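You operate a simulated robot arm through the tools that you are given. There is no shell and no other tool.

Carry out the task below with a simulated two-armed robot. There is one attempt and no reset: what you move stays moved.

JOB
Pick up the clean filter from the top of the green table with one hand, pass it to the other hand and put it on the plate of the scale. Turn the driver dial to 25 mm. Take the white ticket and put it on the bed of the corner press. Open the cupboard drawer, take the striped block and leave it in the inside of the cupboard drawer and shut the drawer again. Switch the cabinet switch on. Put the pine stamp on the top of the low cupboard away on the top of the counter bench. Pull the dark drawer open. The order is free.

Only the result counts: the job must be done as asked and must still hold three seconds after the hand-in. Knocking over, shifting, dropping, spilling or breaking anything else fails it.

ROBOT AND FRAMES
Two 7-joint arms with two-finger parallel grippers on one trunk, on a base that moves. Base frame: it is fixed to the floor where the robot stands at the start and does not move with it; the origin is under the middle of the robot, x ahead of it, y to its left, z up; the surface under the hand at the start is at about z = 0.8. Units: m, rad, N and s.
The left shoulder is at the start at [0.05, 0.158, 1.058], the right one opposite. With the tool pointing down near the work surface each hand reaches from about 0.24 to 0.66 m from the robot's upright axis, wherever it stands, measured 20 degrees to its own side. Places, roughly: bed of the corner press (33x25 cm) [0.8, -5.86, 0.72]; cabinet switch [-0.4, -6, 1.3]; clean filter (6x6x15 cm) [0.5, 0.2, 0.9]; cupboard drawer [0, -5.9, 0.6]; dark drawer [2.2, -3.8, 0.7]; driver dial [2.6, -3.6, 1.1]; inside of the cupboard drawer [0, -6, 0.6]; pine stamp (4x2x6 cm) [-0.3, -6.1, 0.7]; plate of the scale [1.6, -0.4, 0.9]; striped block [-0.25, -6, 0.75]; top of the counter bench [9.7, -0.9, 0.8]; white ticket [1.5, -5.75, 0.75]. Payload 3.91 kg a hand.
The TCP of each hand is the grasp point between the finger pads, 0.03 m short of the fingertips. In the tool frame z runs along the fingers and y along their closing line. The gripper opens to 0.11 m. The fingers are 0.02 m wide and 0.01 m thick; the gripper's body (0.048 by 0.112 m) begins 0.055 m behind the TCP.
Orientation is told as [roll, pitch, yaw] about the base's x, y, z axes, in that order, counted from this pose: with the fingers straight down and closing along the base's y, the tool's x points along the base's -x, its y along +y and its z along -z.

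CONTROLS
- The arms move only by the tool step_arm. It takes "left_increments", "right_increments" or both (then of equal length, played together; a hand with none holds still); each is a list of rows, each a list of 2 entries, a list of its own where there are three numbers: the shift along the tool's x, y, z in mm, then the turn, a rotation vector about the tool's x, y, z in degrees. In form: [[[x, y, z], [wx, wy, wz]], ...]. A call has 1 to 20 rows; each row shifts and turns the commanded pose from where the row before left it, along the tool's axes as they then stand. "left_hand" and "right_hand" are, for a hand that has rows, the opening in per cent of the stroke, from 0 (shut) to 100 (fully open), set as the call begins (left out, the last holds). Each row takes 0.2 s and may step no farther than 0.05 m and 0.15 rad from the row before; otherwise, or with a gripper value out of range, the whole call is refused. A pose out of reach is approached as far as the arm can. The call stops where the force on the tool passes 40 N (or 10 N more than at its start, if that is more) or the arm is blocked; 0.2 s more then pass. The fingers move at their own pace (about 0.153 m/s each) and stop on an object; they squeeze with about 42 N. The grip force told is the motor's: it shows also when the fingers shut on nothing. Time passes only in rows, and 0.2 s behind the last, so rows that do not move let the fingers close. The reply holds the time, the measured pose of the TCP, the force on the tool along the base axes, the opening and the grip force, in the units named above and with some noise, with the torque about the TCP (base axes, N m) and any sound that the robot's microphone picked up.
- Cameras (640 x 400 px; columns grow to the right, rows downward): "scene" is now at [0.1253, 0.0351, 1.2095]; the picture's right is [0.42, -0.91, 0.00], its down [-0.39, -0.18, -0.90] and it looks along [0.82, 0.38, -0.43] (base axes); focal length 251 px, centre (320, 200). "left" rides on the left gripper at [0.072, -0.017, -0.103] in its tool frame; the picture's right is [0.23, 0.97, 0.00], its down [-0.76, 0.18, -0.62] and it looks along [-0.61, 0.14, 0.78] (tool axes); focal length 222 px, centre (320, 200). "right" rides on the right gripper at [0.072, 0.017, -0.103] in its tool frame; the picture's right is [-0.23, 0.97, 0.00], its down [-0.76, -0.18, -0.62] and it looks along [-0.61, -0.14, 0.78] (tool axes); focal length 222 px, centre (320, 200). There is no depth. A picture from a camera that has moved, and an enlarged one, comes with that camera's place and axes in the base frame and with its lens.
- snapshot(camera): a new picture of that camera. No time passes.
- raise_lower(by): slides the trunk up (or, below 0, down) by that many m; the arms and the scene camera ride with it, the base frame stays. It gives what a move gives, with no picture.
- drive_base(legs): drives the robot by 1 to 6 legs, each [ahead, turn to the left] in m and rad, along the robot's own axes; the way and the turn of a leg run together, so that a leg with both is an arc; at most 1.5 m and 3.142 rad a leg. The arms and the cameras ride along, it lands a little off, and it stops where it bumps. It gives what a move gives.
- pan_tilt(pan, tilt): turns the head with the scene camera to pan (to the left, within 1.396 rad either way) and tilt (down, from -0.506 to 1.204), counted from straight ahead of the robot. It gives what a move gives.
- zoom(camera, box): a new picture of the part [left, top, right, bottom] of that camera's present view, enlarged. No time passes.
- hand_in(): hands the job in; it is judged then, once.

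Nothing tells you exact positions but the pictures and the camera data. Unless the task says otherwise, let go and move clear before handing in.

The tools are called as a command line: name --argument value ..., lists and objects as JSON in quotes. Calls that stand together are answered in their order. step_arm: Moves the arms, as the interface text tells. Its arguments: {"type":"object","properties":{"left_increments":{"type":"array","items":{"type":"array"}},"left_hand":{"type":"number"},"right_increments":{"type":"array","items":{"type":"array"}},"right_hand":{"type":"number"}},"required":[]} The other tools are called the same way: raise_lower (by) moves the trunk up or down; drive_base (legs) drives the base; pan_tilt (pan, tilt) turns the head that bears the scene camera; snapshot (camera) takes a picture; zoom (camera, box) takes an enlarged picture of a part of a camera's view; hand_in () hands the job in.

At the start:

```text
t: 0.0
left_ee_pos: [0.3865, 0.4319, 1.0974]
left_tcp_rot: [0.0, -0.001, 0.0]
left_ft_force: [-0.1, -0.1, 1.2]
left_torque: [0.02, 0.0, -0.01]
left_gripper_width: 0.1101
left_gripper_force: 0.1
right_ee_pos: [0.401, -0.0476, 1.0656]
right_tcp_rot: [0.0, -0.001, -0.001]
right_ft_force: [-0.7, 0.9, 0.7]
right_torque: [-0.03, 0.02, 0.01]
right_gripper_width: 0.11
right_gripper_force: 0.1
trunk travel left (down, up): [-0.3, 0.182]
robot x, y, heading: [-0.0023, 0.0, -0.001]
head pan, tilt (commanded): [0.436, 0.447]
```

scene: 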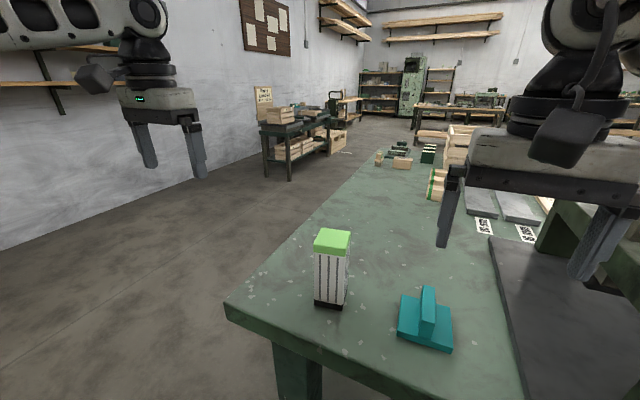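
right: 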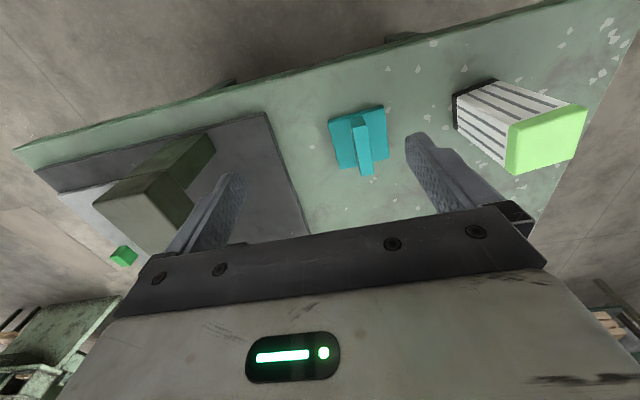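
left: 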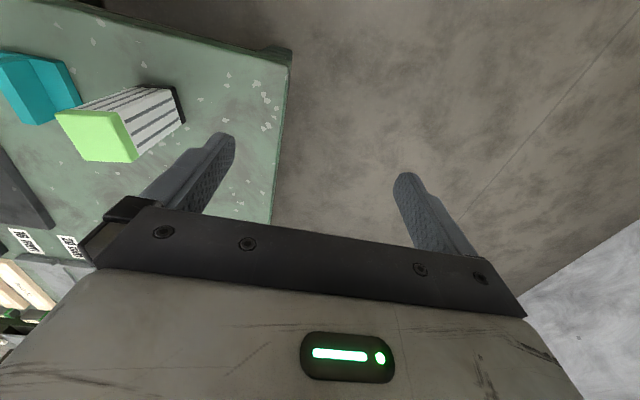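

The filter, a striped box with a green cap, stands on the green table in front of me, with a teal object next to it. I'll look around before moving anything.

pan_tilt --pan -0.3 --tilt 0.45

snapshot --camera "scene"

```text
t: 1.1
left_ee_pos: [0.3869, 0.4327, 1.0978]
left_tcp_rot: [0.001, 0.0, 0.0]
left_ft_force: [0.4, 0.2, 0.3]
left_torque: [0.02, 0.0, -0.01]
left_gripper_width: 0.1101
left_gripper_force: 0.0
right_ee_pos: [0.4005, -0.0473, 1.065]
right_tcp_rot: [-0.002, 0.001, 0.002]
right_ft_force: [0.4, 0.0, 0.1]
right_torque: [0.0, 0.0, -0.01]
right_gripper_width: 0.1101
right_gripper_force: 0.0
trunk travel left (down, up): [-0.3, 0.182]
robot x, y, heading: [-0.0027, -0.0002, 0.002]
head pan, tilt (commanded): [-0.3, 0.45]
```

```text
taken
camera scene: at [0.1297, -0.0308, 1.2092], right [-0.29, -0.96, 0.0], down [-0.42, 0.13, -0.9], along [0.86, -0.27, -0.44], focal length 251 px, centre (320, 200)
```

scene: 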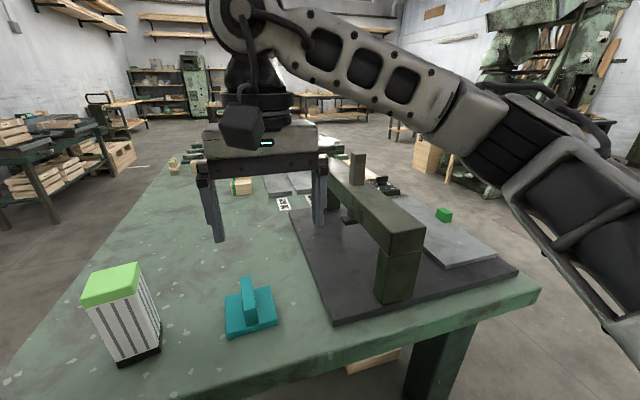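

The green table reaches away from me, with a gantry fixture on the right. I'll look around the rest of the room.

zoom --camera "scene" --box '[160, 120, 480, 320]'

pan_tilt --pan -1.2 --tilt 0.3

snapshot --camera "scene"

pan_tilt --pan 0.1 --tilt 0.3

snapshot --camera "scene"

```text
2.00 times, centred on (320, 220) of scene
camera zoom: at [0.1297, -0.0308, 1.2092], right [-0.29, -0.96, 0.0], down [-0.42, 0.13, -0.9], along [0.86, -0.27, -0.44], focal length 501 px, centre (320, 160)
```

zoom: 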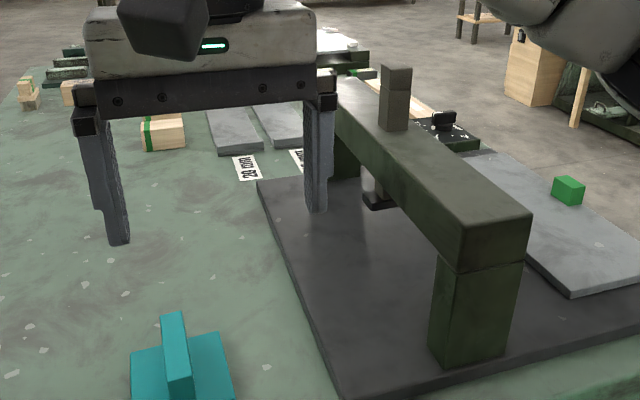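

```text
t: 2.3
left_ee_pos: [0.3868, 0.4323, 1.0968]
left_tcp_rot: [0.0, -0.002, -0.001]
left_ft_force: [1.0, 0.2, 0.2]
left_torque: [-0.01, -0.03, -0.01]
left_gripper_width: 0.11
left_gripper_force: 0.0
right_ee_pos: [0.4008, -0.0479, 1.066]
right_tcp_rot: [0.001, 0.0, 0.0]
right_ft_force: [0.0, -0.4, -0.3]
right_torque: [-0.01, 0.01, 0.01]
right_gripper_width: 0.1103
right_gripper_force: 0.1
trunk travel left (down, up): [-0.3, 0.182]
robot x, y, heading: [0.0011, 0.0031, -0.007]
head pan, tilt (commanded): [-1.201, 0.3]
```

```text
taken
camera scene: at [0.0757, -0.0907, 1.2232], right [-0.93, -0.36, 0.0], down [-0.11, 0.28, -0.96], along [0.35, -0.89, -0.3], focal length 251 px, centre (320, 200)
```

scene: 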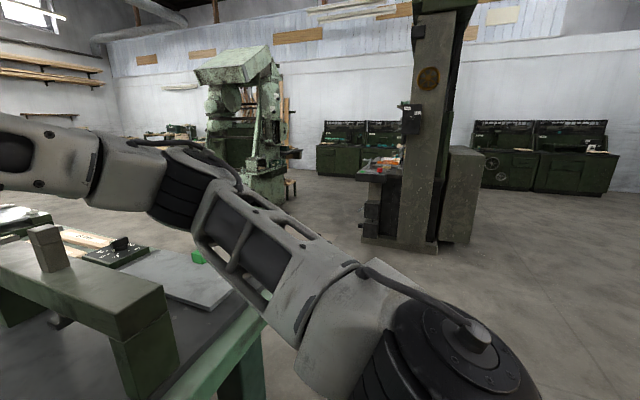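

```text
t: 3.8
left_ee_pos: [0.3866, 0.4331, 1.097]
left_tcp_rot: [0.0, 0.0, 0.001]
left_ft_force: [-0.5, 0.6, -0.3]
left_torque: [0.0, -0.02, -0.01]
left_gripper_width: 0.1101
left_gripper_force: 0.1
right_ee_pos: [0.4009, -0.0474, 1.0644]
right_tcp_rot: [-0.001, 0.0, 0.0]
right_ft_force: [0.1, -0.5, 0.0]
right_torque: [-0.01, -0.01, -0.01]
right_gripper_width: 0.1103
right_gripper_force: 0.0
trunk travel left (down, up): [-0.3, 0.182]
robot x, y, heading: [-0.0033, -0.0025, 0.001]
head pan, tilt (commanded): [0.099, 0.3]
```

```text
taken
camera scene: at [0.1348, 0.0055, 1.2232], right [0.1, -1.0, 0.0], down [-0.29, -0.03, -0.96], along [0.95, 0.09, -0.3], focal length 251 px, centre (320, 200)
```

scene: 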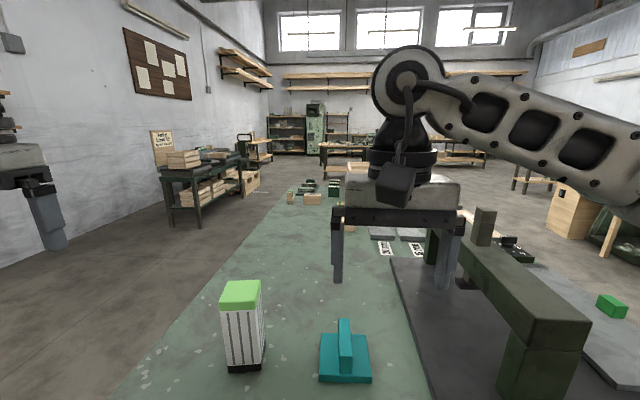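

The filter stands near [0.47, 0.17] with its top at about z = 0.95. The right arm hides the scale, so I'll lift that hand aside and look again.

step_arm --right_increments '[[[0, 0, -45], [0, 0, 0]], [[0, 0, -45], [0, 0, 0]], [[0, -45, -20], [0, 0, 0]], [[0, -45, 0], [0, 0, 0]], [[0, -45, 0], [0, 0, 0]], [[0, -45, 0], [0, 0, 0]], [[0, -45, 0], [0, 0, 0]]]'

snapshot --camera "scene"

zoom --camera "scene" --box '[320, 130, 560, 280]'

zoom --camera "scene" --box '[160, 250, 400, 400]'

```text
t: 5.4
left_ee_pos: [0.3852, 0.4315, 1.097]
left_tcp_rot: [0.002, -0.001, 0.001]
left_ft_force: [-0.1, 1.1, 0.4]
left_torque: [0.0, -0.01, -0.03]
left_gripper_width: 0.1098
left_gripper_force: 0.1
right_ee_pos: [0.3977, -0.2751, 1.1738]
right_tcp_rot: [0.0, 0.001, 0.002]
right_ft_force: [0.0, 0.9, 0.2]
right_torque: [0.02, 0.0, -0.01]
right_gripper_width: 0.1102
right_gripper_force: 0.0
trunk travel left (down, up): [-0.3, 0.182]
robot x, y, heading: [-0.0008, 0.0003, 0.004]
head pan, tilt (commanded): [0.099, 0.3]
```

```text
taken
camera scene: at [0.1346, 0.0051, 1.2232], right [0.1, -1.0, 0.0], down [-0.29, -0.03, -0.96], along [0.95, 0.09, -0.3], focal length 251 px, centre (320, 200)
```

scene: 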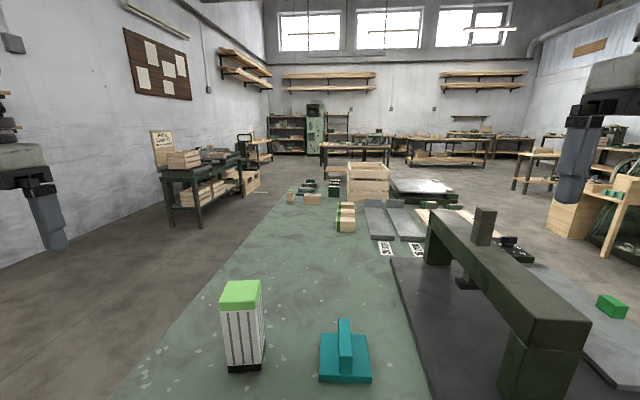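

```text
2.67 times, centred on (440, 205) of scene
camera zoom: at [0.1346, 0.0051, 1.2232], right [0.1, -1.0, 0.0], down [-0.29, -0.03, -0.96], along [0.95, 0.09, -0.3], focal length 668 px, centre (0, 187)
```

zoom: 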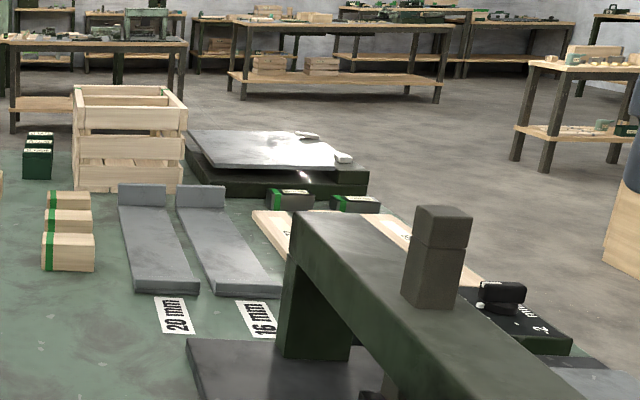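

```text
2.67 times, centred on (280, 325) of scene
camera zoom: at [0.1346, 0.0051, 1.2232], right [0.1, -1.0, 0.0], down [-0.29, -0.03, -0.96], along [0.95, 0.09, -0.3], focal length 668 px, centre (427, -133)
```

zoom: 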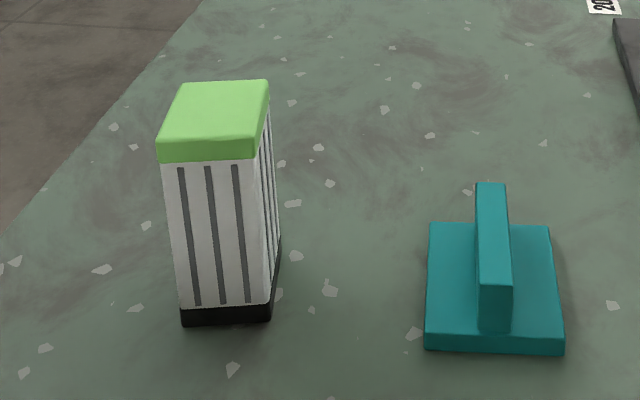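

The filter is at about [0.478, 0.170], turned about +10°, with its bottom at 0.80 and top at 0.95. I'll turn the left hand level with its fingers pointing right. That lets it grip the filter low, so the right hand can take it later from above.

step_arm --left_increments '[[[0, 0, 0], [0, 0, -8.5]], [[0, 0, 0], [0, 0, -8.5]], [[0, 0, 0], [0, 0, -8.5]], [[0, 0, 0], [0, 0, -8.5]], [[0, 0, 0], [0, 0, -8.5]], [[0, 0, 0], [0, 0, -8.5]], [[0, 0, 0], [0, 0, -8.5]], [[0, 0, 0], [0, 0, -8.5]], [[0, 0, 0], [0, 0, -8.5]], [[0, 0, 0], [0, 0, -8.5]], [[0, 0, 0], [0, 0, -8.5]], [[0, 0, 0], [0, 0, -6.5]]]'

snapshot --camera "scene"

```text
t: 8.0
left_ee_pos: [0.3856, 0.4311, 1.0968]
left_tcp_rot: [0.0, 0.001, 1.748]
left_ft_force: [0.0, 0.1, 0.3]
left_torque: [0.02, -0.01, 0.01]
left_gripper_width: 0.11
left_gripper_force: 0.0
right_ee_pos: [0.3995, -0.2751, 1.1745]
right_tcp_rot: [0.0, 0.0, -0.001]
right_ft_force: [-0.1, 0.1, -0.3]
right_torque: [0.01, 0.02, -0.03]
right_gripper_width: 0.1102
right_gripper_force: 0.0
trunk travel left (down, up): [-0.3, 0.182]
robot x, y, heading: [-0.0021, -0.0011, -0.001]
head pan, tilt (commanded): [0.099, 0.3]
```

```text
taken
camera scene: at [0.1348, 0.0056, 1.2232], right [0.1, -1.0, 0.0], down [-0.29, -0.03, -0.96], along [0.95, 0.09, -0.3], focal length 251 px, centre (320, 200)
```

scene: 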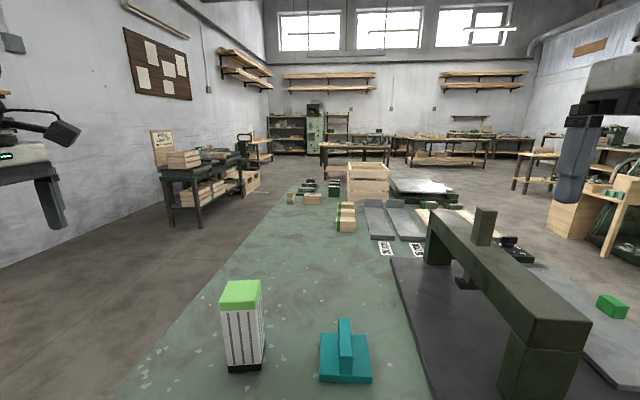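

The turn worked. Next I'll tilt the fingers level.

step_arm --left_increments '[[[0, 0, 0], [0, 8.2, 0]], [[0, 0, 0], [0, 8.2, 0]], [[0, 0, 0], [0, 8.2, 0]], [[0, 0, 0], [0, 8.2, 0]], [[0, 0, 0], [0, 8.2, 0]], [[0, 0, 0], [0, 8.2, 0]], [[0, 0, 0], [0, 8.2, 0]], [[0, 0, 0], [0, 8.2, 0]], [[0, 0, 0], [0, 8.2, 0]], [[0, 0, 0], [0, 8.2, 0]], [[0, 0, 0], [0, 8, 0]]]'

pan_tilt --pan 0.6 --tilt 0.3

snapshot --camera "scene"

snapshot --camera "left"

```text
t: 10.4
left_ee_pos: [0.3644, 0.4347, 1.1131]
left_tcp_rot: [-0.024, 1.35, 1.763]
left_ft_force: [0.7, -0.3, 0.0]
left_torque: [0.01, 0.01, 0.01]
left_gripper_width: 0.1101
left_gripper_force: 0.0
left hand out of reach, approached as far as the arm can: row 10, 11
right_ee_pos: [0.3983, -0.2743, 1.1745]
right_tcp_rot: [0.001, 0.0, 0.0]
right_ft_force: [-1.0, -0.5, 0.3]
right_torque: [0.0, 0.01, 0.03]
right_gripper_width: 0.1099
right_gripper_force: 0.1
trunk travel left (down, up): [-0.3, 0.182]
robot x, y, heading: [-0.0035, 0.0016, -0.0]
head pan, tilt (commanded): [0.099, 0.3]
```

```text
t: 11.3
left_ee_pos: [0.3629, 0.4347, 1.1122]
left_tcp_rot: [-0.026, 1.346, 1.76]
left_ft_force: [-1.0, 0.1, 0.1]
left_torque: [-0.02, 0.02, -0.01]
left_gripper_width: 0.1101
left_gripper_force: 0.1
right_ee_pos: [0.3997, -0.2737, 1.1761]
right_tcp_rot: [0.002, 0.001, 0.0]
right_ft_force: [-0.4, -0.3, 0.6]
right_torque: [0.03, 0.01, 0.02]
right_gripper_width: 0.1099
right_gripper_force: 0.2
trunk travel left (down, up): [-0.3, 0.182]
robot x, y, heading: [0.0008, -0.0011, 0.002]
head pan, tilt (commanded): [0.6, 0.3]
```

```text
taken
camera scene: at [0.119, 0.049, 1.2232], right [0.56, -0.83, 0.0], down [-0.24, -0.17, -0.96], along [0.79, 0.54, -0.3], focal length 251 px, centre (320, 200)
```

scene: 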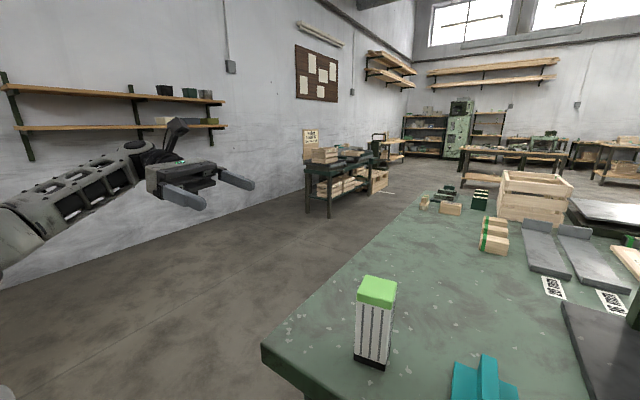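

```text
taken
camera left: at [0.3625, 0.522, 1.2042], right [-0.94, -0.26, 0.22], down [-0.34, 0.72, -0.61], along [0.0, -0.64, -0.77], focal length 222 px, centre (320, 200)
```

left: 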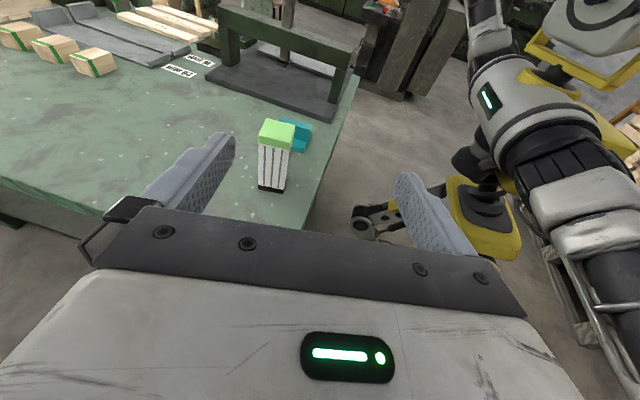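

The hand came near level at this far-out spot. Closer in it should level fully, so I'll move it to a standoff on the filter's left side.

step_arm --left_increments '[[[-28, -9, 30], [0, 0, 0]], [[-28, -9, 30], [0, 0, 0]], [[-28, -9, 30], [0, 0, 0]], [[-28, -9, 30], [0, 0, 0]], [[-28, -9, 31], [0, 0, 0]], [[0, 0, 0], [0, 0, 0]]]'

snapshot --camera "scene"

snapshot --camera "left"

```text
t: 12.7
left_ee_pos: [0.4512, 0.3059, 0.9455]
left_tcp_rot: [-0.013, 1.459, 1.735]
left_ft_force: [-0.6, 0.3, 0.9]
left_torque: [-0.05, 0.0, -0.02]
left_gripper_width: 0.1102
left_gripper_force: 0.0
left hand out of reach, approached as far as the arm can: row 1
right_ee_pos: [0.3985, -0.2737, 1.175]
right_tcp_rot: [0.0, 0.0, -0.001]
right_ft_force: [-0.9, 1.2, -0.3]
right_torque: [-0.01, 0.01, 0.01]
right_gripper_width: 0.1099
right_gripper_force: 0.0
trunk travel left (down, up): [-0.3, 0.182]
robot x, y, heading: [-0.0, 0.0011, 0.002]
head pan, tilt (commanded): [0.6, 0.3]
```

```text
taken
camera scene: at [0.119, 0.0491, 1.2232], right [0.56, -0.83, 0.0], down [-0.24, -0.17, -0.96], along [0.79, 0.54, -0.3], focal length 251 px, centre (320, 200)
```

scene: 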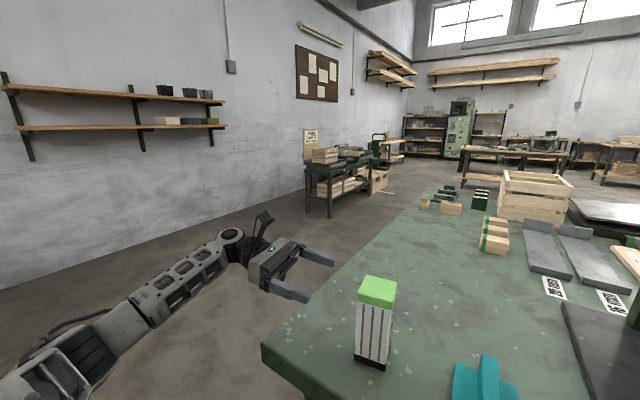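

```text
taken
camera left: at [0.4511, 0.4024, 1.0271], right [-0.95, -0.2, 0.22], down [-0.3, 0.66, -0.69], along [-0.01, -0.72, -0.69], focal length 222 px, centre (320, 200)
```

left: 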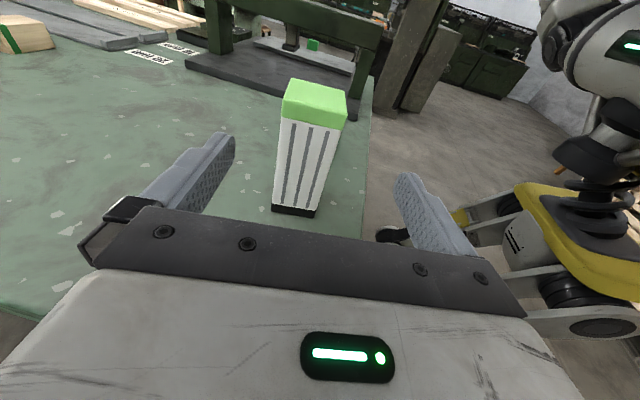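

I'll check whether the hand has settled level.

step_arm --left_increments '[[[0, 0, 0], [0, 0, 0]], [[0, 0, 0], [0, 0, 0]]]'

```text
t: 13.3
left_ee_pos: [0.4509, 0.3062, 0.9451]
left_tcp_rot: [-0.007, 1.459, 1.74]
left_ft_force: [0.2, 0.5, 0.2]
left_torque: [0.03, 0.02, 0.04]
left_gripper_width: 0.1101
left_gripper_force: 0.0
right_ee_pos: [0.399, -0.2734, 1.1742]
right_tcp_rot: [0.0, -0.001, 0.001]
right_ft_force: [-0.2, -0.4, -0.1]
right_torque: [0.0, -0.02, -0.01]
right_gripper_width: 0.1099
right_gripper_force: 0.1
trunk travel left (down, up): [-0.3, 0.182]
robot x, y, heading: [0.0014, -0.0026, 0.001]
head pan, tilt (commanded): [0.6, 0.3]
```

The hand is about 6° short of level. I'll correct that, then go down to grip height at the standoff.

step_arm --left_increments '[[[0, 0, 0], [0, 6.4, 0]], [[-27, 0, 3], [0, 0, 0]], [[-27, -4, 3], [0, 0, 0]], [[-26, 0, 3], [0, 0, 0]], [[0, 0, 0], [0, 0, 0]]]'

pan_tilt --pan 0.6 --tilt 0.5

snapshot --camera "scene"

snapshot --camera "left"

```text
t: 14.5
left_ee_pos: [0.4558, 0.2986, 0.8643]
left_tcp_rot: [-1.132, 1.569, 0.618]
left_ft_force: [-0.6, -0.2, -0.1]
left_torque: [-0.03, 0.01, -0.01]
left_gripper_width: 0.1101
left_gripper_force: 0.1
right_ee_pos: [0.3994, -0.2741, 1.176]
right_tcp_rot: [0.0, 0.001, 0.001]
right_ft_force: [-1.0, 0.4, 0.0]
right_torque: [0.01, -0.03, 0.01]
right_gripper_width: 0.1098
right_gripper_force: 0.1
trunk travel left (down, up): [-0.3, 0.182]
robot x, y, heading: [-0.0004, -0.0017, 0.004]
head pan, tilt (commanded): [0.6, 0.3]
```

```text
t: 15.2
left_ee_pos: [0.4551, 0.2995, 0.865]
left_tcp_rot: [-1.04, 1.568, 0.708]
left_ft_force: [0.2, 0.4, 0.3]
left_torque: [0.01, 0.01, 0.01]
left_gripper_width: 0.1099
left_gripper_force: 0.0
right_ee_pos: [0.3987, -0.2744, 1.1738]
right_tcp_rot: [0.001, 0.0, 0.0]
right_ft_force: [0.2, 0.1, -0.8]
right_torque: [0.04, -0.02, -0.03]
right_gripper_width: 0.1102
right_gripper_force: 0.2
trunk travel left (down, up): [-0.3, 0.182]
robot x, y, heading: [0.0025, -0.0011, 0.002]
head pan, tilt (commanded): [0.6, 0.499]
```

```text
taken
camera scene: at [0.117, 0.0477, 1.2048], right [0.56, -0.83, 0.0], down [-0.39, -0.27, -0.88], along [0.72, 0.5, -0.48], focal length 251 px, centre (320, 200)
```

scene: 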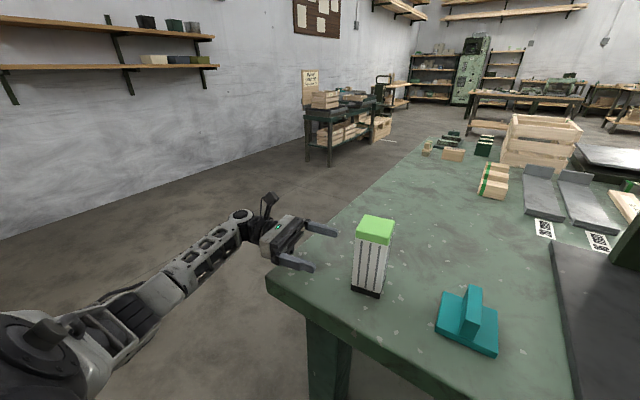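

```text
taken
camera left: at [0.4548, 0.4036, 0.9358], right [-0.96, -0.17, 0.23], down [-0.28, 0.58, -0.76], along [0.0, -0.79, -0.61], focal length 222 px, centre (320, 200)
```

left: 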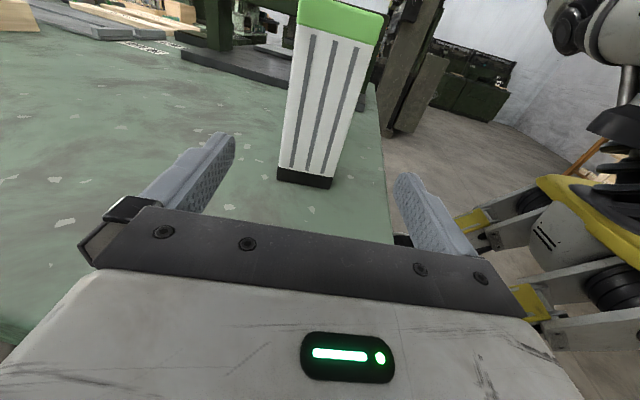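

The hand lines up with the filter. I'll move forward and close on it.

step_arm --left_increments '[[[0, 0, 35], [0, 0, 0]], [[0, 0, 35], [0, 0, 0]], [[0, 0, 30], [0, 0, 0]], [[0, 0, 28], [0, 0, 0]], [[0, 0, 0], [0, 0, 0]]]'

snapshot --camera "left"

snapshot --camera "scene"

```text
t: 16.4
left_ee_pos: [0.4792, 0.1742, 0.8656]
left_tcp_rot: [-0.995, 1.57, 0.755]
left_ft_force: [0.4, 0.7, 0.1]
left_torque: [0.03, 0.0, 0.01]
left_gripper_width: 0.1102
left_gripper_force: 0.1
right_ee_pos: [0.3988, -0.275, 1.1744]
right_tcp_rot: [0.0, 0.0, 0.001]
right_ft_force: [0.2, -0.3, -0.6]
right_torque: [-0.03, -0.05, 0.01]
right_gripper_width: 0.1101
right_gripper_force: 0.0
trunk travel left (down, up): [-0.3, 0.182]
robot x, y, heading: [0.0002, 0.0055, 0.001]
head pan, tilt (commanded): [0.6, 0.499]
```

```text
taken
camera left: at [0.4787, 0.2788, 0.9362], right [-0.96, -0.17, 0.23], down [-0.28, 0.58, -0.76], along [0.0, -0.79, -0.61], focal length 222 px, centre (320, 200)
```

left: 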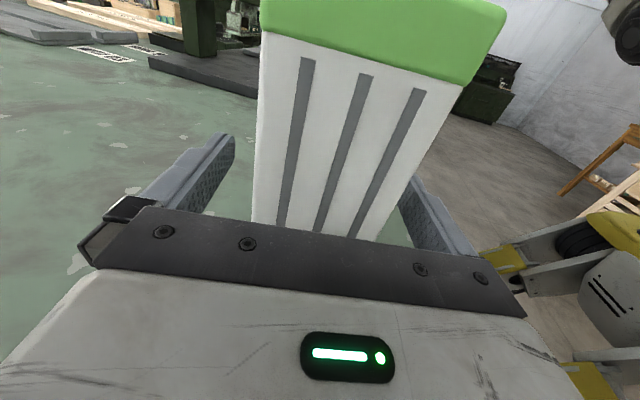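

```text
taken
camera scene: at [0.117, 0.0477, 1.2048], right [0.56, -0.83, 0.0], down [-0.4, -0.27, -0.88], along [0.72, 0.5, -0.48], focal length 251 px, centre (320, 200)
```

scene: 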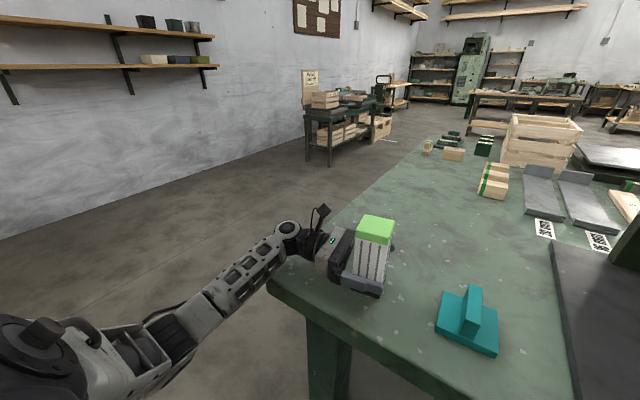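

Both fingers stand beside the filter. I'll close the hand and lift.

step_arm --left_increments '[[[0, 0, 0], [0, 0, 0]], [[0, 0, 0], [0, 0, 0]], [[0, 0, 0], [0, 0, 0]], [[0, 0, 0], [0, 0, 0]]]' --left_hand 0

step_arm --left_increments '[[[15, 0, 0], [0, 0, 0]], [[25, 0, 0], [0, 0, 0]], [[40, 0, 0], [0, 0, 0]], [[40, 0, 0], [0, 0, 0]], [[0, 0, 0], [0, 0, 0]]]'

snapshot --camera "scene"

snapshot --camera "left"

```text
t: 17.4
left_ee_pos: [0.4794, 0.1742, 0.8651]
left_tcp_rot: [-1.374, 1.569, 0.374]
left_ft_force: [1.0, -0.5, 2.8]
left_torque: [-0.12, 0.01, 0.01]
left_gripper_width: 0.0579
left_gripper_force: 41.5
right_ee_pos: [0.3993, -0.2743, 1.1751]
right_tcp_rot: [0.001, 0.0, -0.001]
right_ft_force: [0.1, 0.8, -0.1]
right_torque: [0.02, -0.01, 0.01]
right_gripper_width: 0.1102
right_gripper_force: 0.2
trunk travel left (down, up): [-0.3, 0.182]
robot x, y, heading: [-0.0004, -0.001, 0.002]
head pan, tilt (commanded): [0.6, 0.499]
```

```text
t: 18.6
left_ee_pos: [0.4792, 0.1741, 0.9839]
left_tcp_rot: [-0.224, 1.569, 1.525]
left_ft_force: [-0.2, 0.0, -2.0]
left_torque: [-0.03, -0.01, 0.02]
left_gripper_width: 0.0579
left_gripper_force: 42.5
right_ee_pos: [0.3987, -0.274, 1.1747]
right_tcp_rot: [0.001, -0.001, 0.0]
right_ft_force: [-0.3, 0.4, -0.6]
right_torque: [0.0, -0.01, 0.02]
right_gripper_width: 0.1098
right_gripper_force: 0.0
trunk travel left (down, up): [-0.3, 0.182]
robot x, y, heading: [-0.0016, 0.0023, -0.005]
head pan, tilt (commanded): [0.6, 0.499]
```

```text
taken
camera scene: at [0.1171, 0.0478, 1.2047], right [0.56, -0.83, 0.0], down [-0.4, -0.27, -0.88], along [0.72, 0.5, -0.48], focal length 251 px, centre (320, 200)
```

scene: 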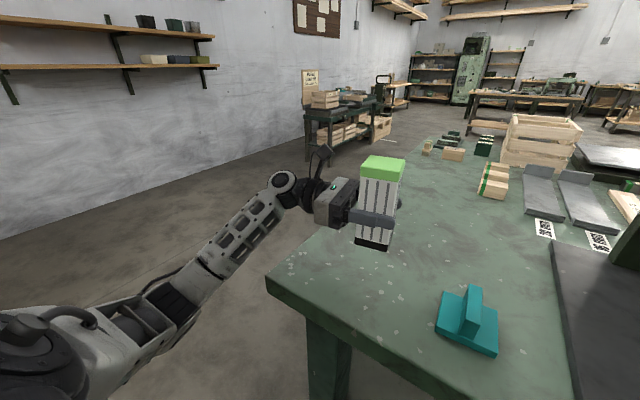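

```text
taken
camera left: at [0.4784, 0.279, 1.0552], right [-0.96, -0.17, 0.23], down [-0.29, 0.58, -0.76], along [0.0, -0.79, -0.61], focal length 222 px, centre (320, 200)
```

left: 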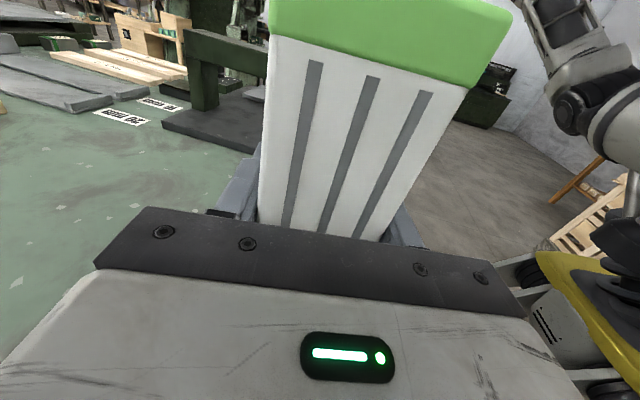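

The filter is lifted and upright. I'll bring it to the middle and turn the right hand so that it closes the same way, with its camera on the far side.

step_arm --left_increments '[[[3, 7.5, 13], [0, 0, 0]], [[3, 7.5, 13], [0, 0, 0]], [[3, 7.5, 13], [0, 0, 0]], [[3, 7.5, 13], [0, 0, 0]], [[3, 7.5, 13], [0, 0, 0]], [[3, 7.5, 13], [0, 0, 0]], [[3, 7.5, 13], [0, 0, 0]], [[3, 7.5, 13], [0, 0, 0]], [[3, 7.5, 13], [0, 0, 0]], [[3, 7.5, 13], [0, 0, 0]], [[3, 7.5, 13], [0, 0, 0]], [[3, 7.5, 13], [0, 0, 0]]]' --right_increments '[[[0, 0, 0], [0, 0, -8.4]], [[0, 0, 0], [0, 0, -8.4]], [[0, 0, 0], [0, 0, -8.4]], [[0, 0, 0], [0, 0, -8.4]], [[0, 0, 0], [0, 0, -8.4]], [[0, 0, 0], [0, 0, -8.4]], [[0, 0, 0], [0, 0, -8.4]], [[0, 0, 0], [0, 0, -8.4]], [[0, 0, 0], [0, 0, -8.4]], [[0, 0, 0], [0, 0, -8.4]], [[0, 0, 0], [0, 0, -8.4]], [[0, 0, 0], [0, 0, -7.8]]]'

pan_tilt --pan 0.1 --tilt 0.4

snapshot --camera "scene"

snapshot --camera "right"

```text
t: 21.2
left_ee_pos: [0.4178, 0.0027, 1.0177]
left_tcp_rot: [-0.724, 1.568, 1.025]
left_ft_force: [0.2, -0.2, -3.3]
left_torque: [0.02, 0.03, 0.0]
left_gripper_width: 0.0578
left_gripper_force: 42.5
right_ee_pos: [0.2399, -0.1126, 1.0795]
right_tcp_rot: [-0.001, 0.0, 1.747]
right_ft_force: [0.3, 0.2, -0.1]
right_torque: [0.01, -0.02, -0.01]
right_gripper_width: 0.1102
right_gripper_force: 0.1
right hand out of reach, approached as far as the arm can: row 4, 5, 6, 7, 8, 9, 10, 11, 12
trunk travel left (down, up): [-0.3, 0.182]
robot x, y, heading: [-0.002, -0.0011, 0.0]
head pan, tilt (commanded): [0.6, 0.499]
```

```text
t: 22.1
left_ee_pos: [0.4188, 0.0039, 1.0177]
left_tcp_rot: [-0.73, 1.569, 1.023]
left_ft_force: [-0.1, -1.5, -2.5]
left_torque: [-0.01, -0.02, 0.03]
left_gripper_width: 0.0578
left_gripper_force: 42.2
right_ee_pos: [0.2398, -0.114, 1.0803]
right_tcp_rot: [0.001, -0.001, 1.746]
right_ft_force: [0.5, -0.8, -0.4]
right_torque: [-0.03, -0.04, 0.01]
right_gripper_width: 0.1102
right_gripper_force: 0.0
trunk travel left (down, up): [-0.3, 0.182]
robot x, y, heading: [0.0028, -0.0009, 0.002]
head pan, tilt (commanded): [0.099, 0.4]
```

```text
taken
camera scene: at [0.1342, 0.0056, 1.2139], right [0.1, -0.99, 0.0], down [-0.39, -0.04, -0.92], along [0.92, 0.09, -0.39], focal length 251 px, centre (320, 200)
```

scene: 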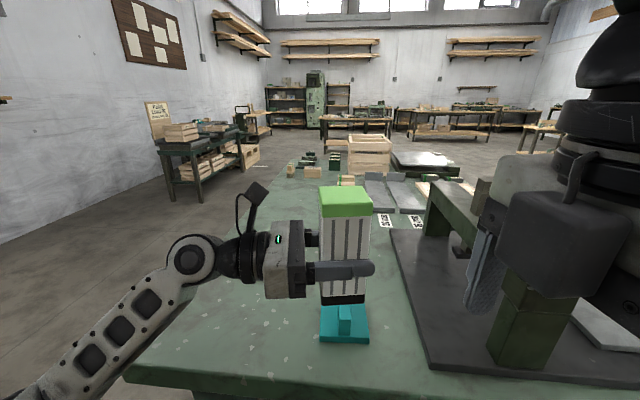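

```text
taken
camera right: at [0.2369, -0.187, 1.181], right [-1.0, 0.05, 0.0], down [0.04, 0.78, 0.62], along [0.03, 0.62, -0.78], focal length 222 px, centre (320, 200)
```

right: 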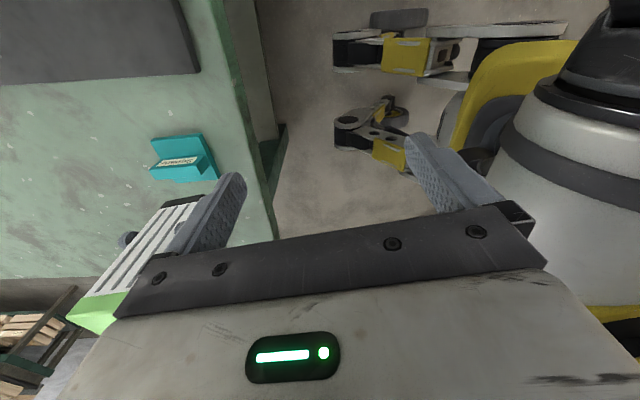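

The right hand has turned but was pulled in to a reachable spot. I'll raise it and then move it over the filter, watching its reach.

step_arm --right_increments '[[[0, 0, -35], [0, 0, 0]], [[0, 0, -35], [0, 0, 0]], [[0, 0, -30], [0, 0, 0]], [[0, 0, 0], [0, 0, 0]]]'

snapshot --camera "scene"

```text
t: 23.1
left_ee_pos: [0.4198, 0.0039, 1.0182]
left_tcp_rot: [-0.716, 1.569, 1.032]
left_ft_force: [0.7, 0.2, -2.7]
left_torque: [0.0, -0.02, 0.05]
left_gripper_width: 0.0578
left_gripper_force: 42.2
right_ee_pos: [0.207, -0.096, 1.1635]
right_tcp_rot: [0.001, -0.001, 1.747]
right_ft_force: [-0.3, -0.1, 0.8]
right_torque: [0.01, 0.03, -0.01]
right_gripper_width: 0.1101
right_gripper_force: 0.1
right hand out of reach, approached as far as the arm can: row 1, 2, 3
trunk travel left (down, up): [-0.3, 0.182]
robot x, y, heading: [-0.0013, 0.0009, -0.001]
head pan, tilt (commanded): [0.099, 0.4]
```

```text
taken
camera scene: at [0.1342, 0.0055, 1.2139], right [0.1, -1.0, 0.0], down [-0.39, -0.04, -0.92], along [0.92, 0.09, -0.39], focal length 251 px, centre (320, 200)
```

scene: 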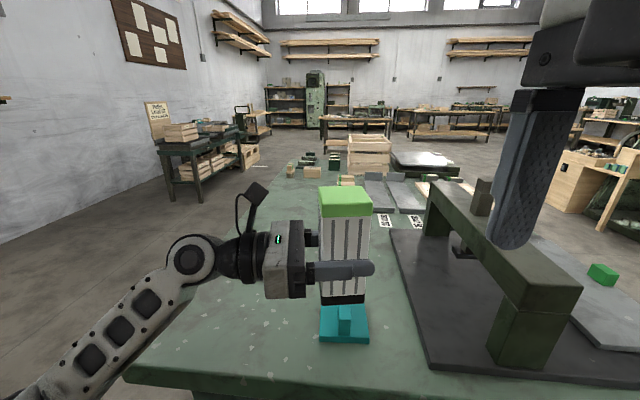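

The right arm can't hold that turn. I'll swing it the other way (yaw −80°) and tilt its fingers 45° toward the filter, which keeps the two hand cameras apart.

step_arm --right_increments '[[[0, 0, 0], [0, 0, 8.5]], [[0, 0, 0], [0, 0, 8.5]], [[0, 0, 0], [0, 0, 8.5]], [[0, 0, 0], [0, 0, 8.5]], [[0, 0, 0], [0, 0, 8.5]], [[0, 0, 0], [0, 0, 8.5]], [[0, 0, 0], [0, 0, 8.5]], [[0, 0, 0], [0, 0, 8.5]], [[0, 0, 0], [0, 0, 8.5]], [[0, 0, 0], [0, 0, 8.5]], [[0, 0, 0], [0, 0, 8.5]], [[0, 0, 0], [0, 0, 6.6]]]'

snapshot --camera "scene"

```text
t: 25.8
left_ee_pos: [0.4195, 0.0032, 1.0179]
left_tcp_rot: [-0.701, 1.569, 1.046]
left_ft_force: [0.0, -0.2, -2.1]
left_torque: [-0.02, 0.03, -0.04]
left_gripper_width: 0.0578
left_gripper_force: 41.6
right_ee_pos: [0.2094, -0.097, 1.1603]
right_tcp_rot: [0.002, 0.002, -0.001]
right_ft_force: [0.6, -0.7, 0.5]
right_torque: [0.01, -0.01, 0.01]
right_gripper_width: 0.11
right_gripper_force: 0.0
trunk travel left (down, up): [-0.3, 0.182]
robot x, y, heading: [0.0028, 0.0025, -0.004]
head pan, tilt (commanded): [0.099, 0.4]
```

```text
taken
camera scene: at [0.1342, 0.0055, 1.2139], right [0.1, -1.0, 0.0], down [-0.39, -0.04, -0.92], along [0.92, 0.09, -0.39], focal length 251 px, centre (320, 200)
```

scene: 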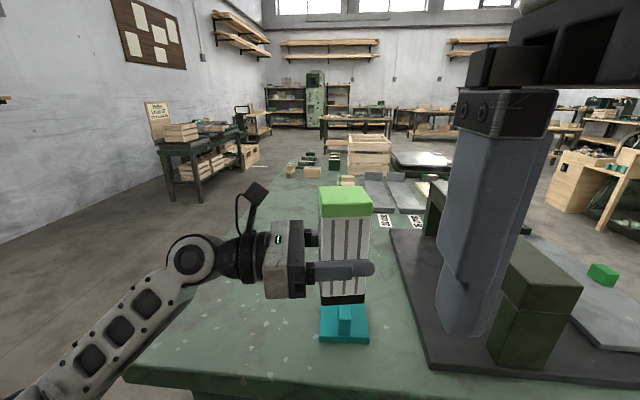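

Now I'll move the right hand out and turn it to yaw −80°.

step_arm --right_increments '[[[-20, -32, -8], [0, 0, 0]], [[-25, -32, -8], [0, 0, 0]], [[-30, -32, -8], [0, 0, 0]], [[-35, -30, -8], [0, 0, 0]], [[-35, -30, -8], [0, 0, 0]], [[-35, -30, 0], [0, 0, 0]], [[0, 0, 0], [0, 0, 8]], [[0, 0, 0], [0, 0, 8]], [[0, 0, 0], [0, 0, 8]], [[0, 0, 0], [0, 0, 8]], [[0, 0, 0], [0, 0, 8]], [[0, 0, 0], [0, 0, 8]], [[0, 0, 0], [0, 0, 8]], [[0, 0, 0], [0, 0, 8]], [[0, 0, 0], [0, 0, 8]], [[0, 0, 0], [0, 0, 7.8]]]'

step_arm --right_increments '[[[0, 0, 0], [0, 7.5, 0]], [[0, 0, 0], [0, 7.5, 0]], [[0, 0, 0], [0, 7.5, 0]], [[0, 0, 0], [0, 7.5, 0]], [[0, 0, 0], [0, 7.5, 0]], [[0, 0, 0], [0, 7.5, 0]]]'

snapshot --camera "scene"

snapshot --camera "right"

```text
t: 29.1
left_ee_pos: [0.4186, 0.0036, 1.0178]
left_tcp_rot: [-0.731, 1.569, 1.018]
left_ft_force: [1.2, 0.5, -2.3]
left_torque: [-0.02, -0.01, 0.02]
left_gripper_width: 0.0577
left_gripper_force: 42.1
right_ee_pos: [0.389, -0.283, 1.2013]
right_tcp_rot: [0.0, 0.0, -1.394]
right_ft_force: [1.4, -1.0, -0.3]
right_torque: [0.0, -0.02, 0.01]
right_gripper_width: 0.1102
right_gripper_force: 0.0
trunk travel left (down, up): [-0.3, 0.182]
robot x, y, heading: [-0.0021, -0.0004, -0.003]
head pan, tilt (commanded): [0.099, 0.4]
```

```text
t: 30.6
left_ee_pos: [0.4186, 0.0033, 1.0181]
left_tcp_rot: [-0.572, 1.569, 1.178]
left_ft_force: [0.3, -0.6, -3.3]
left_torque: [-0.01, 0.04, 0.02]
left_gripper_width: 0.0578
left_gripper_force: 42.1
right_ee_pos: [0.3891, -0.2821, 1.2019]
right_tcp_rot: [-0.002, 0.788, -1.393]
right_ft_force: [-0.2, 0.2, -0.1]
right_torque: [-0.03, -0.01, 0.01]
right_gripper_width: 0.1097
right_gripper_force: 0.2
trunk travel left (down, up): [-0.3, 0.182]
robot x, y, heading: [0.0025, 0.0055, -0.0]
head pan, tilt (commanded): [0.099, 0.4]
```

```text
taken
camera scene: at [0.1343, 0.0053, 1.2139], right [0.1, -1.0, 0.0], down [-0.39, -0.04, -0.92], along [0.92, 0.09, -0.39], focal length 251 px, centre (320, 200)
```

scene: 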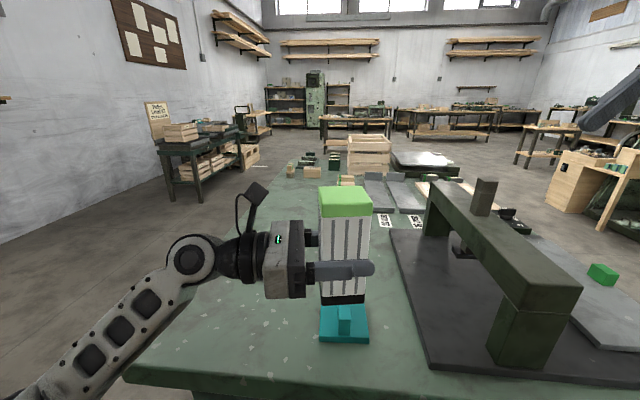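

```text
taken
camera right: at [0.4107, -0.3003, 1.3236], right [0.99, 0.02, -0.16], down [0.0, -0.99, -0.1], along [-0.16, 0.1, -0.98], focal length 222 px, centre (320, 200)
```

right: 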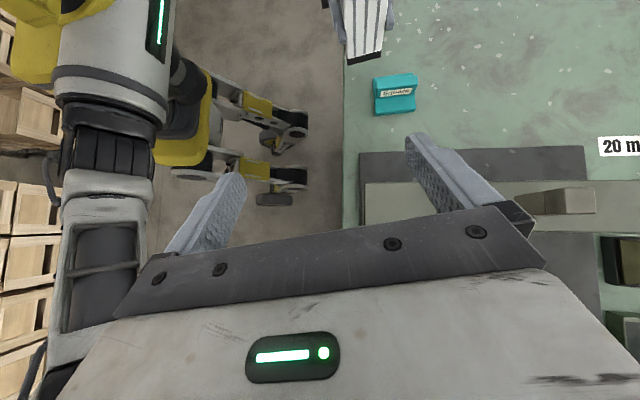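

The right hand is in its tilted pose. I'll bring it to a standoff above and right of the filter.

step_arm --right_increments '[[[21.3, 16, 33.7], [0, 0, 0]], [[21.3, 16, 33.7], [0, 0, 0]], [[21.3, 16, 33.7], [0, 0, 0]], [[21.3, 16, 33.7], [0, 0, 0]], [[21.3, 16, 33.7], [0, 0, 0]], [[0, 0, 0], [0, 0, 0]]]' --right_hand 100

snapshot --camera "scene"

snapshot --camera "right"

snapshot --camera "left"

```text
t: 31.9
left_ee_pos: [0.419, 0.0027, 1.0181]
left_tcp_rot: [-0.669, 1.569, 1.08]
left_ft_force: [-0.3, 0.5, -2.2]
left_torque: [-0.02, 0.02, -0.05]
left_gripper_width: 0.0578
left_gripper_force: 42.2
right_ee_pos: [0.4318, -0.0764, 1.1575]
right_tcp_rot: [0.001, 0.785, -1.394]
right_ft_force: [-0.4, 0.6, 0.0]
right_torque: [0.03, 0.03, 0.03]
right_gripper_width: 0.1098
right_gripper_force: 0.1
trunk travel left (down, up): [-0.3, 0.182]
robot x, y, heading: [-0.0008, -0.0022, 0.003]
head pan, tilt (commanded): [0.099, 0.4]
```

```text
taken
camera scene: at [0.1343, 0.0055, 1.2139], right [0.1, -1.0, 0.0], down [-0.39, -0.04, -0.92], along [0.92, 0.09, -0.39], focal length 251 px, centre (320, 200)
```

scene: 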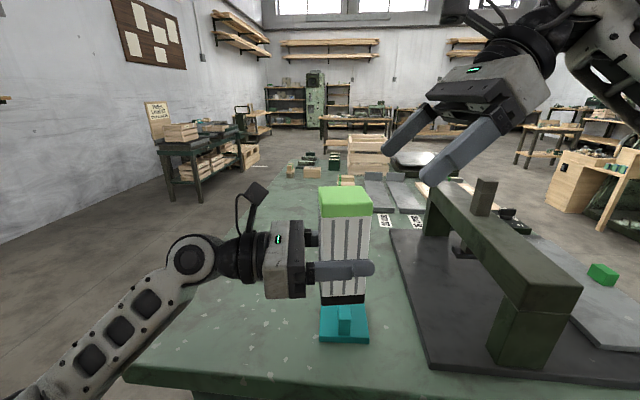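

```text
taken
camera right: at [0.453, -0.0937, 1.2808], right [0.99, 0.02, -0.16], down [0.0, -1.0, -0.1], along [-0.16, 0.1, -0.98], focal length 222 px, centre (320, 200)
```

right: 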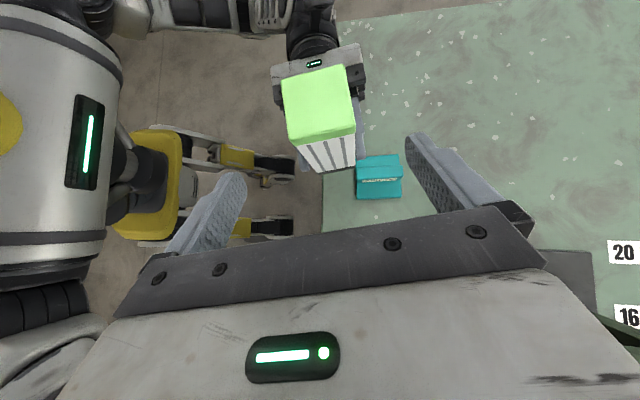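

```text
taken
camera left: at [0.4173, 0.1082, 1.0889], right [-0.96, -0.17, 0.23], down [-0.28, 0.58, -0.76], along [0.0, -0.79, -0.61], focal length 222 px, centre (320, 200)
```

left: 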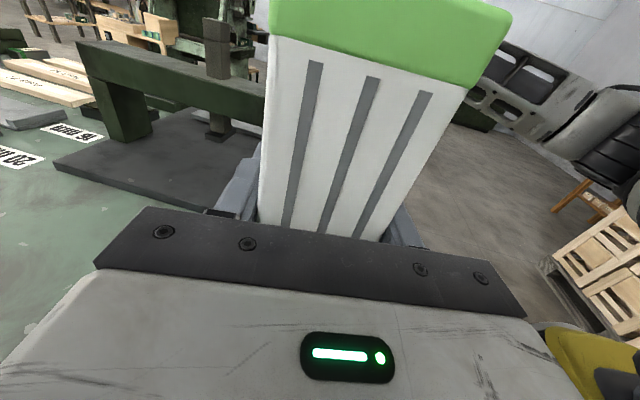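

I'll zoom in to measure the alignment before closing in.

zoom --camera "right" --box '[220, 30, 420, 155]'

```text
3.20 times, centred on (320, 92) of right
camera zoom: at [0.453, -0.0937, 1.2808], right [0.99, 0.02, -0.16], down [0.0, -1.0, -0.1], along [-0.16, 0.1, -0.98], focal length 711 px, centre (320, 544)
```

zoom: 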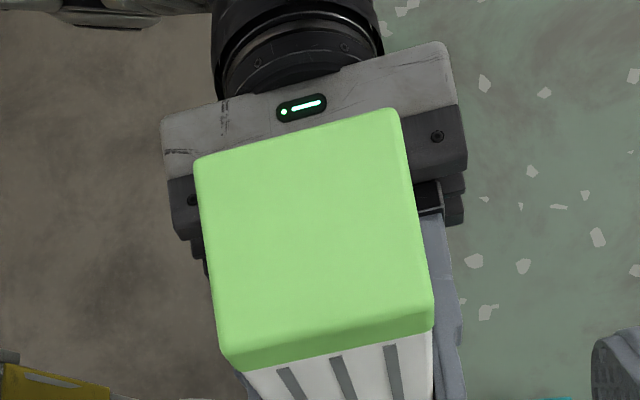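

The alignment is within a few millimetres. I'll slide the right fingers over the upper part of the filter.

step_arm --right_increments '[[[0, 1, 30], [0, 0, 0]], [[0, 1, 30], [0, 0, 0]], [[0, 0, 28], [0, 0, 0]], [[3, 0, 25], [0, 0, 0]], [[0, 0, 0], [0, 0, 0]]]'

snapshot --camera "scene"

snapshot --camera "right"

snapshot --camera "left"

```text
t: 33.1
left_ee_pos: [0.4195, 0.0033, 1.0176]
left_tcp_rot: [-0.728, 1.569, 1.02]
left_ft_force: [0.0, -0.1, -3.5]
left_torque: [-0.04, 0.01, 0.0]
left_gripper_width: 0.058
left_gripper_force: 42.0
right_ee_pos: [0.4196, 0.0046, 1.0794]
right_tcp_rot: [-0.001, 0.788, -1.391]
right_ft_force: [0.0, 1.2, 0.3]
right_torque: [0.01, -0.04, 0.03]
right_gripper_width: 0.1101
right_gripper_force: 0.0
trunk travel left (down, up): [-0.3, 0.182]
robot x, y, heading: [0.0038, 0.0017, -0.001]
head pan, tilt (commanded): [0.099, 0.4]
```

```text
taken
camera scene: at [0.1342, 0.0055, 1.2139], right [0.1, -1.0, 0.0], down [-0.39, -0.04, -0.92], along [0.92, 0.09, -0.39], focal length 251 px, centre (320, 200)
```

scene: 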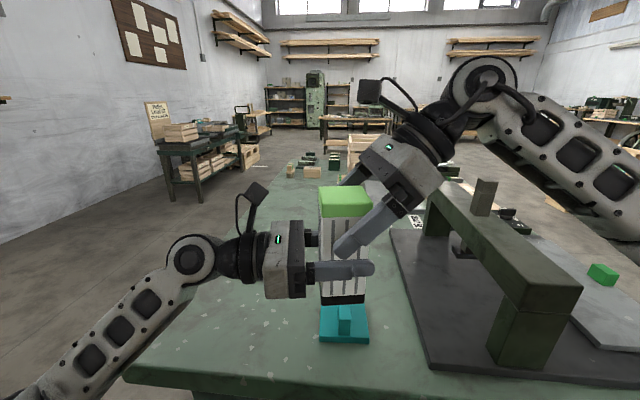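

```text
taken
camera right: at [0.4405, -0.0134, 1.2015], right [0.99, 0.02, -0.16], down [0.0, -1.0, -0.1], along [-0.16, 0.1, -0.98], focal length 222 px, centre (320, 200)
```

right: 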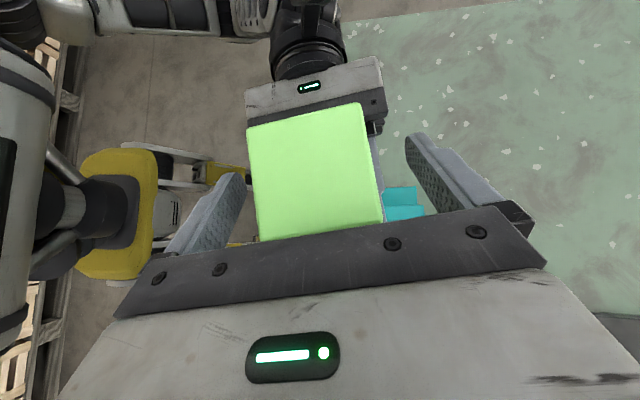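

```text
taken
camera left: at [0.4173, 0.1082, 1.0889], right [-0.96, -0.17, 0.23], down [-0.28, 0.58, -0.76], along [0.0, -0.79, -0.61], focal length 222 px, centre (320, 200)
```

left: 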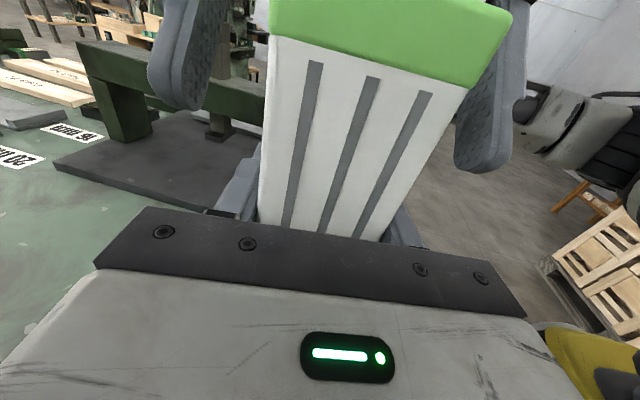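

The fingers straddle the filter evenly. I'll close the right hand on it.

step_arm --right_increments '[[[0, 0, 0], [0, 0, 0]], [[0, 0, 0], [0, 0, 0]], [[0, 0, 0], [0, 0, 0]], [[0, 0, 0], [0, 0, 0]]]' --right_hand 0

snapshot --camera "scene"

```text
t: 34.1
left_ee_pos: [0.419, 0.0048, 1.0181]
left_tcp_rot: [-0.316, 1.57, 1.431]
left_ft_force: [5.3, -4.1, -0.6]
left_torque: [0.26, 0.41, 0.29]
left_gripper_width: 0.0575
left_gripper_force: 41.8
right_ee_pos: [0.4197, 0.0031, 1.0795]
right_tcp_rot: [0.0, 0.786, -1.392]
right_ft_force: [-3.8, 4.0, -0.1]
right_torque: [-0.09, -0.17, -0.34]
right_gripper_width: 0.0575
right_gripper_force: 42.4
trunk travel left (down, up): [-0.3, 0.182]
robot x, y, heading: [-0.0026, -0.0007, -0.001]
head pan, tilt (commanded): [0.099, 0.4]
```

```text
taken
camera scene: at [0.1342, 0.0055, 1.2139], right [0.1, -1.0, 0.0], down [-0.39, -0.04, -0.92], along [0.92, 0.09, -0.39], focal length 251 px, centre (320, 200)
```

scene: 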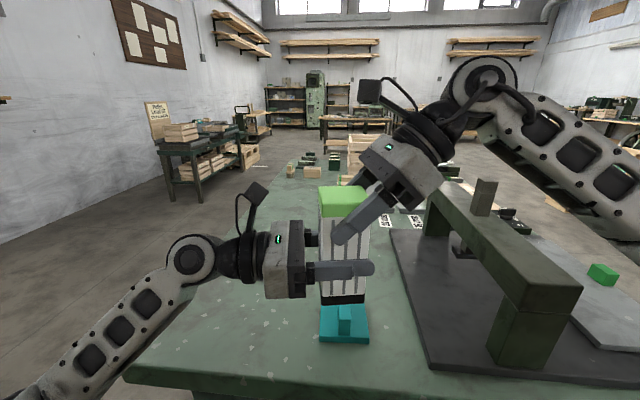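

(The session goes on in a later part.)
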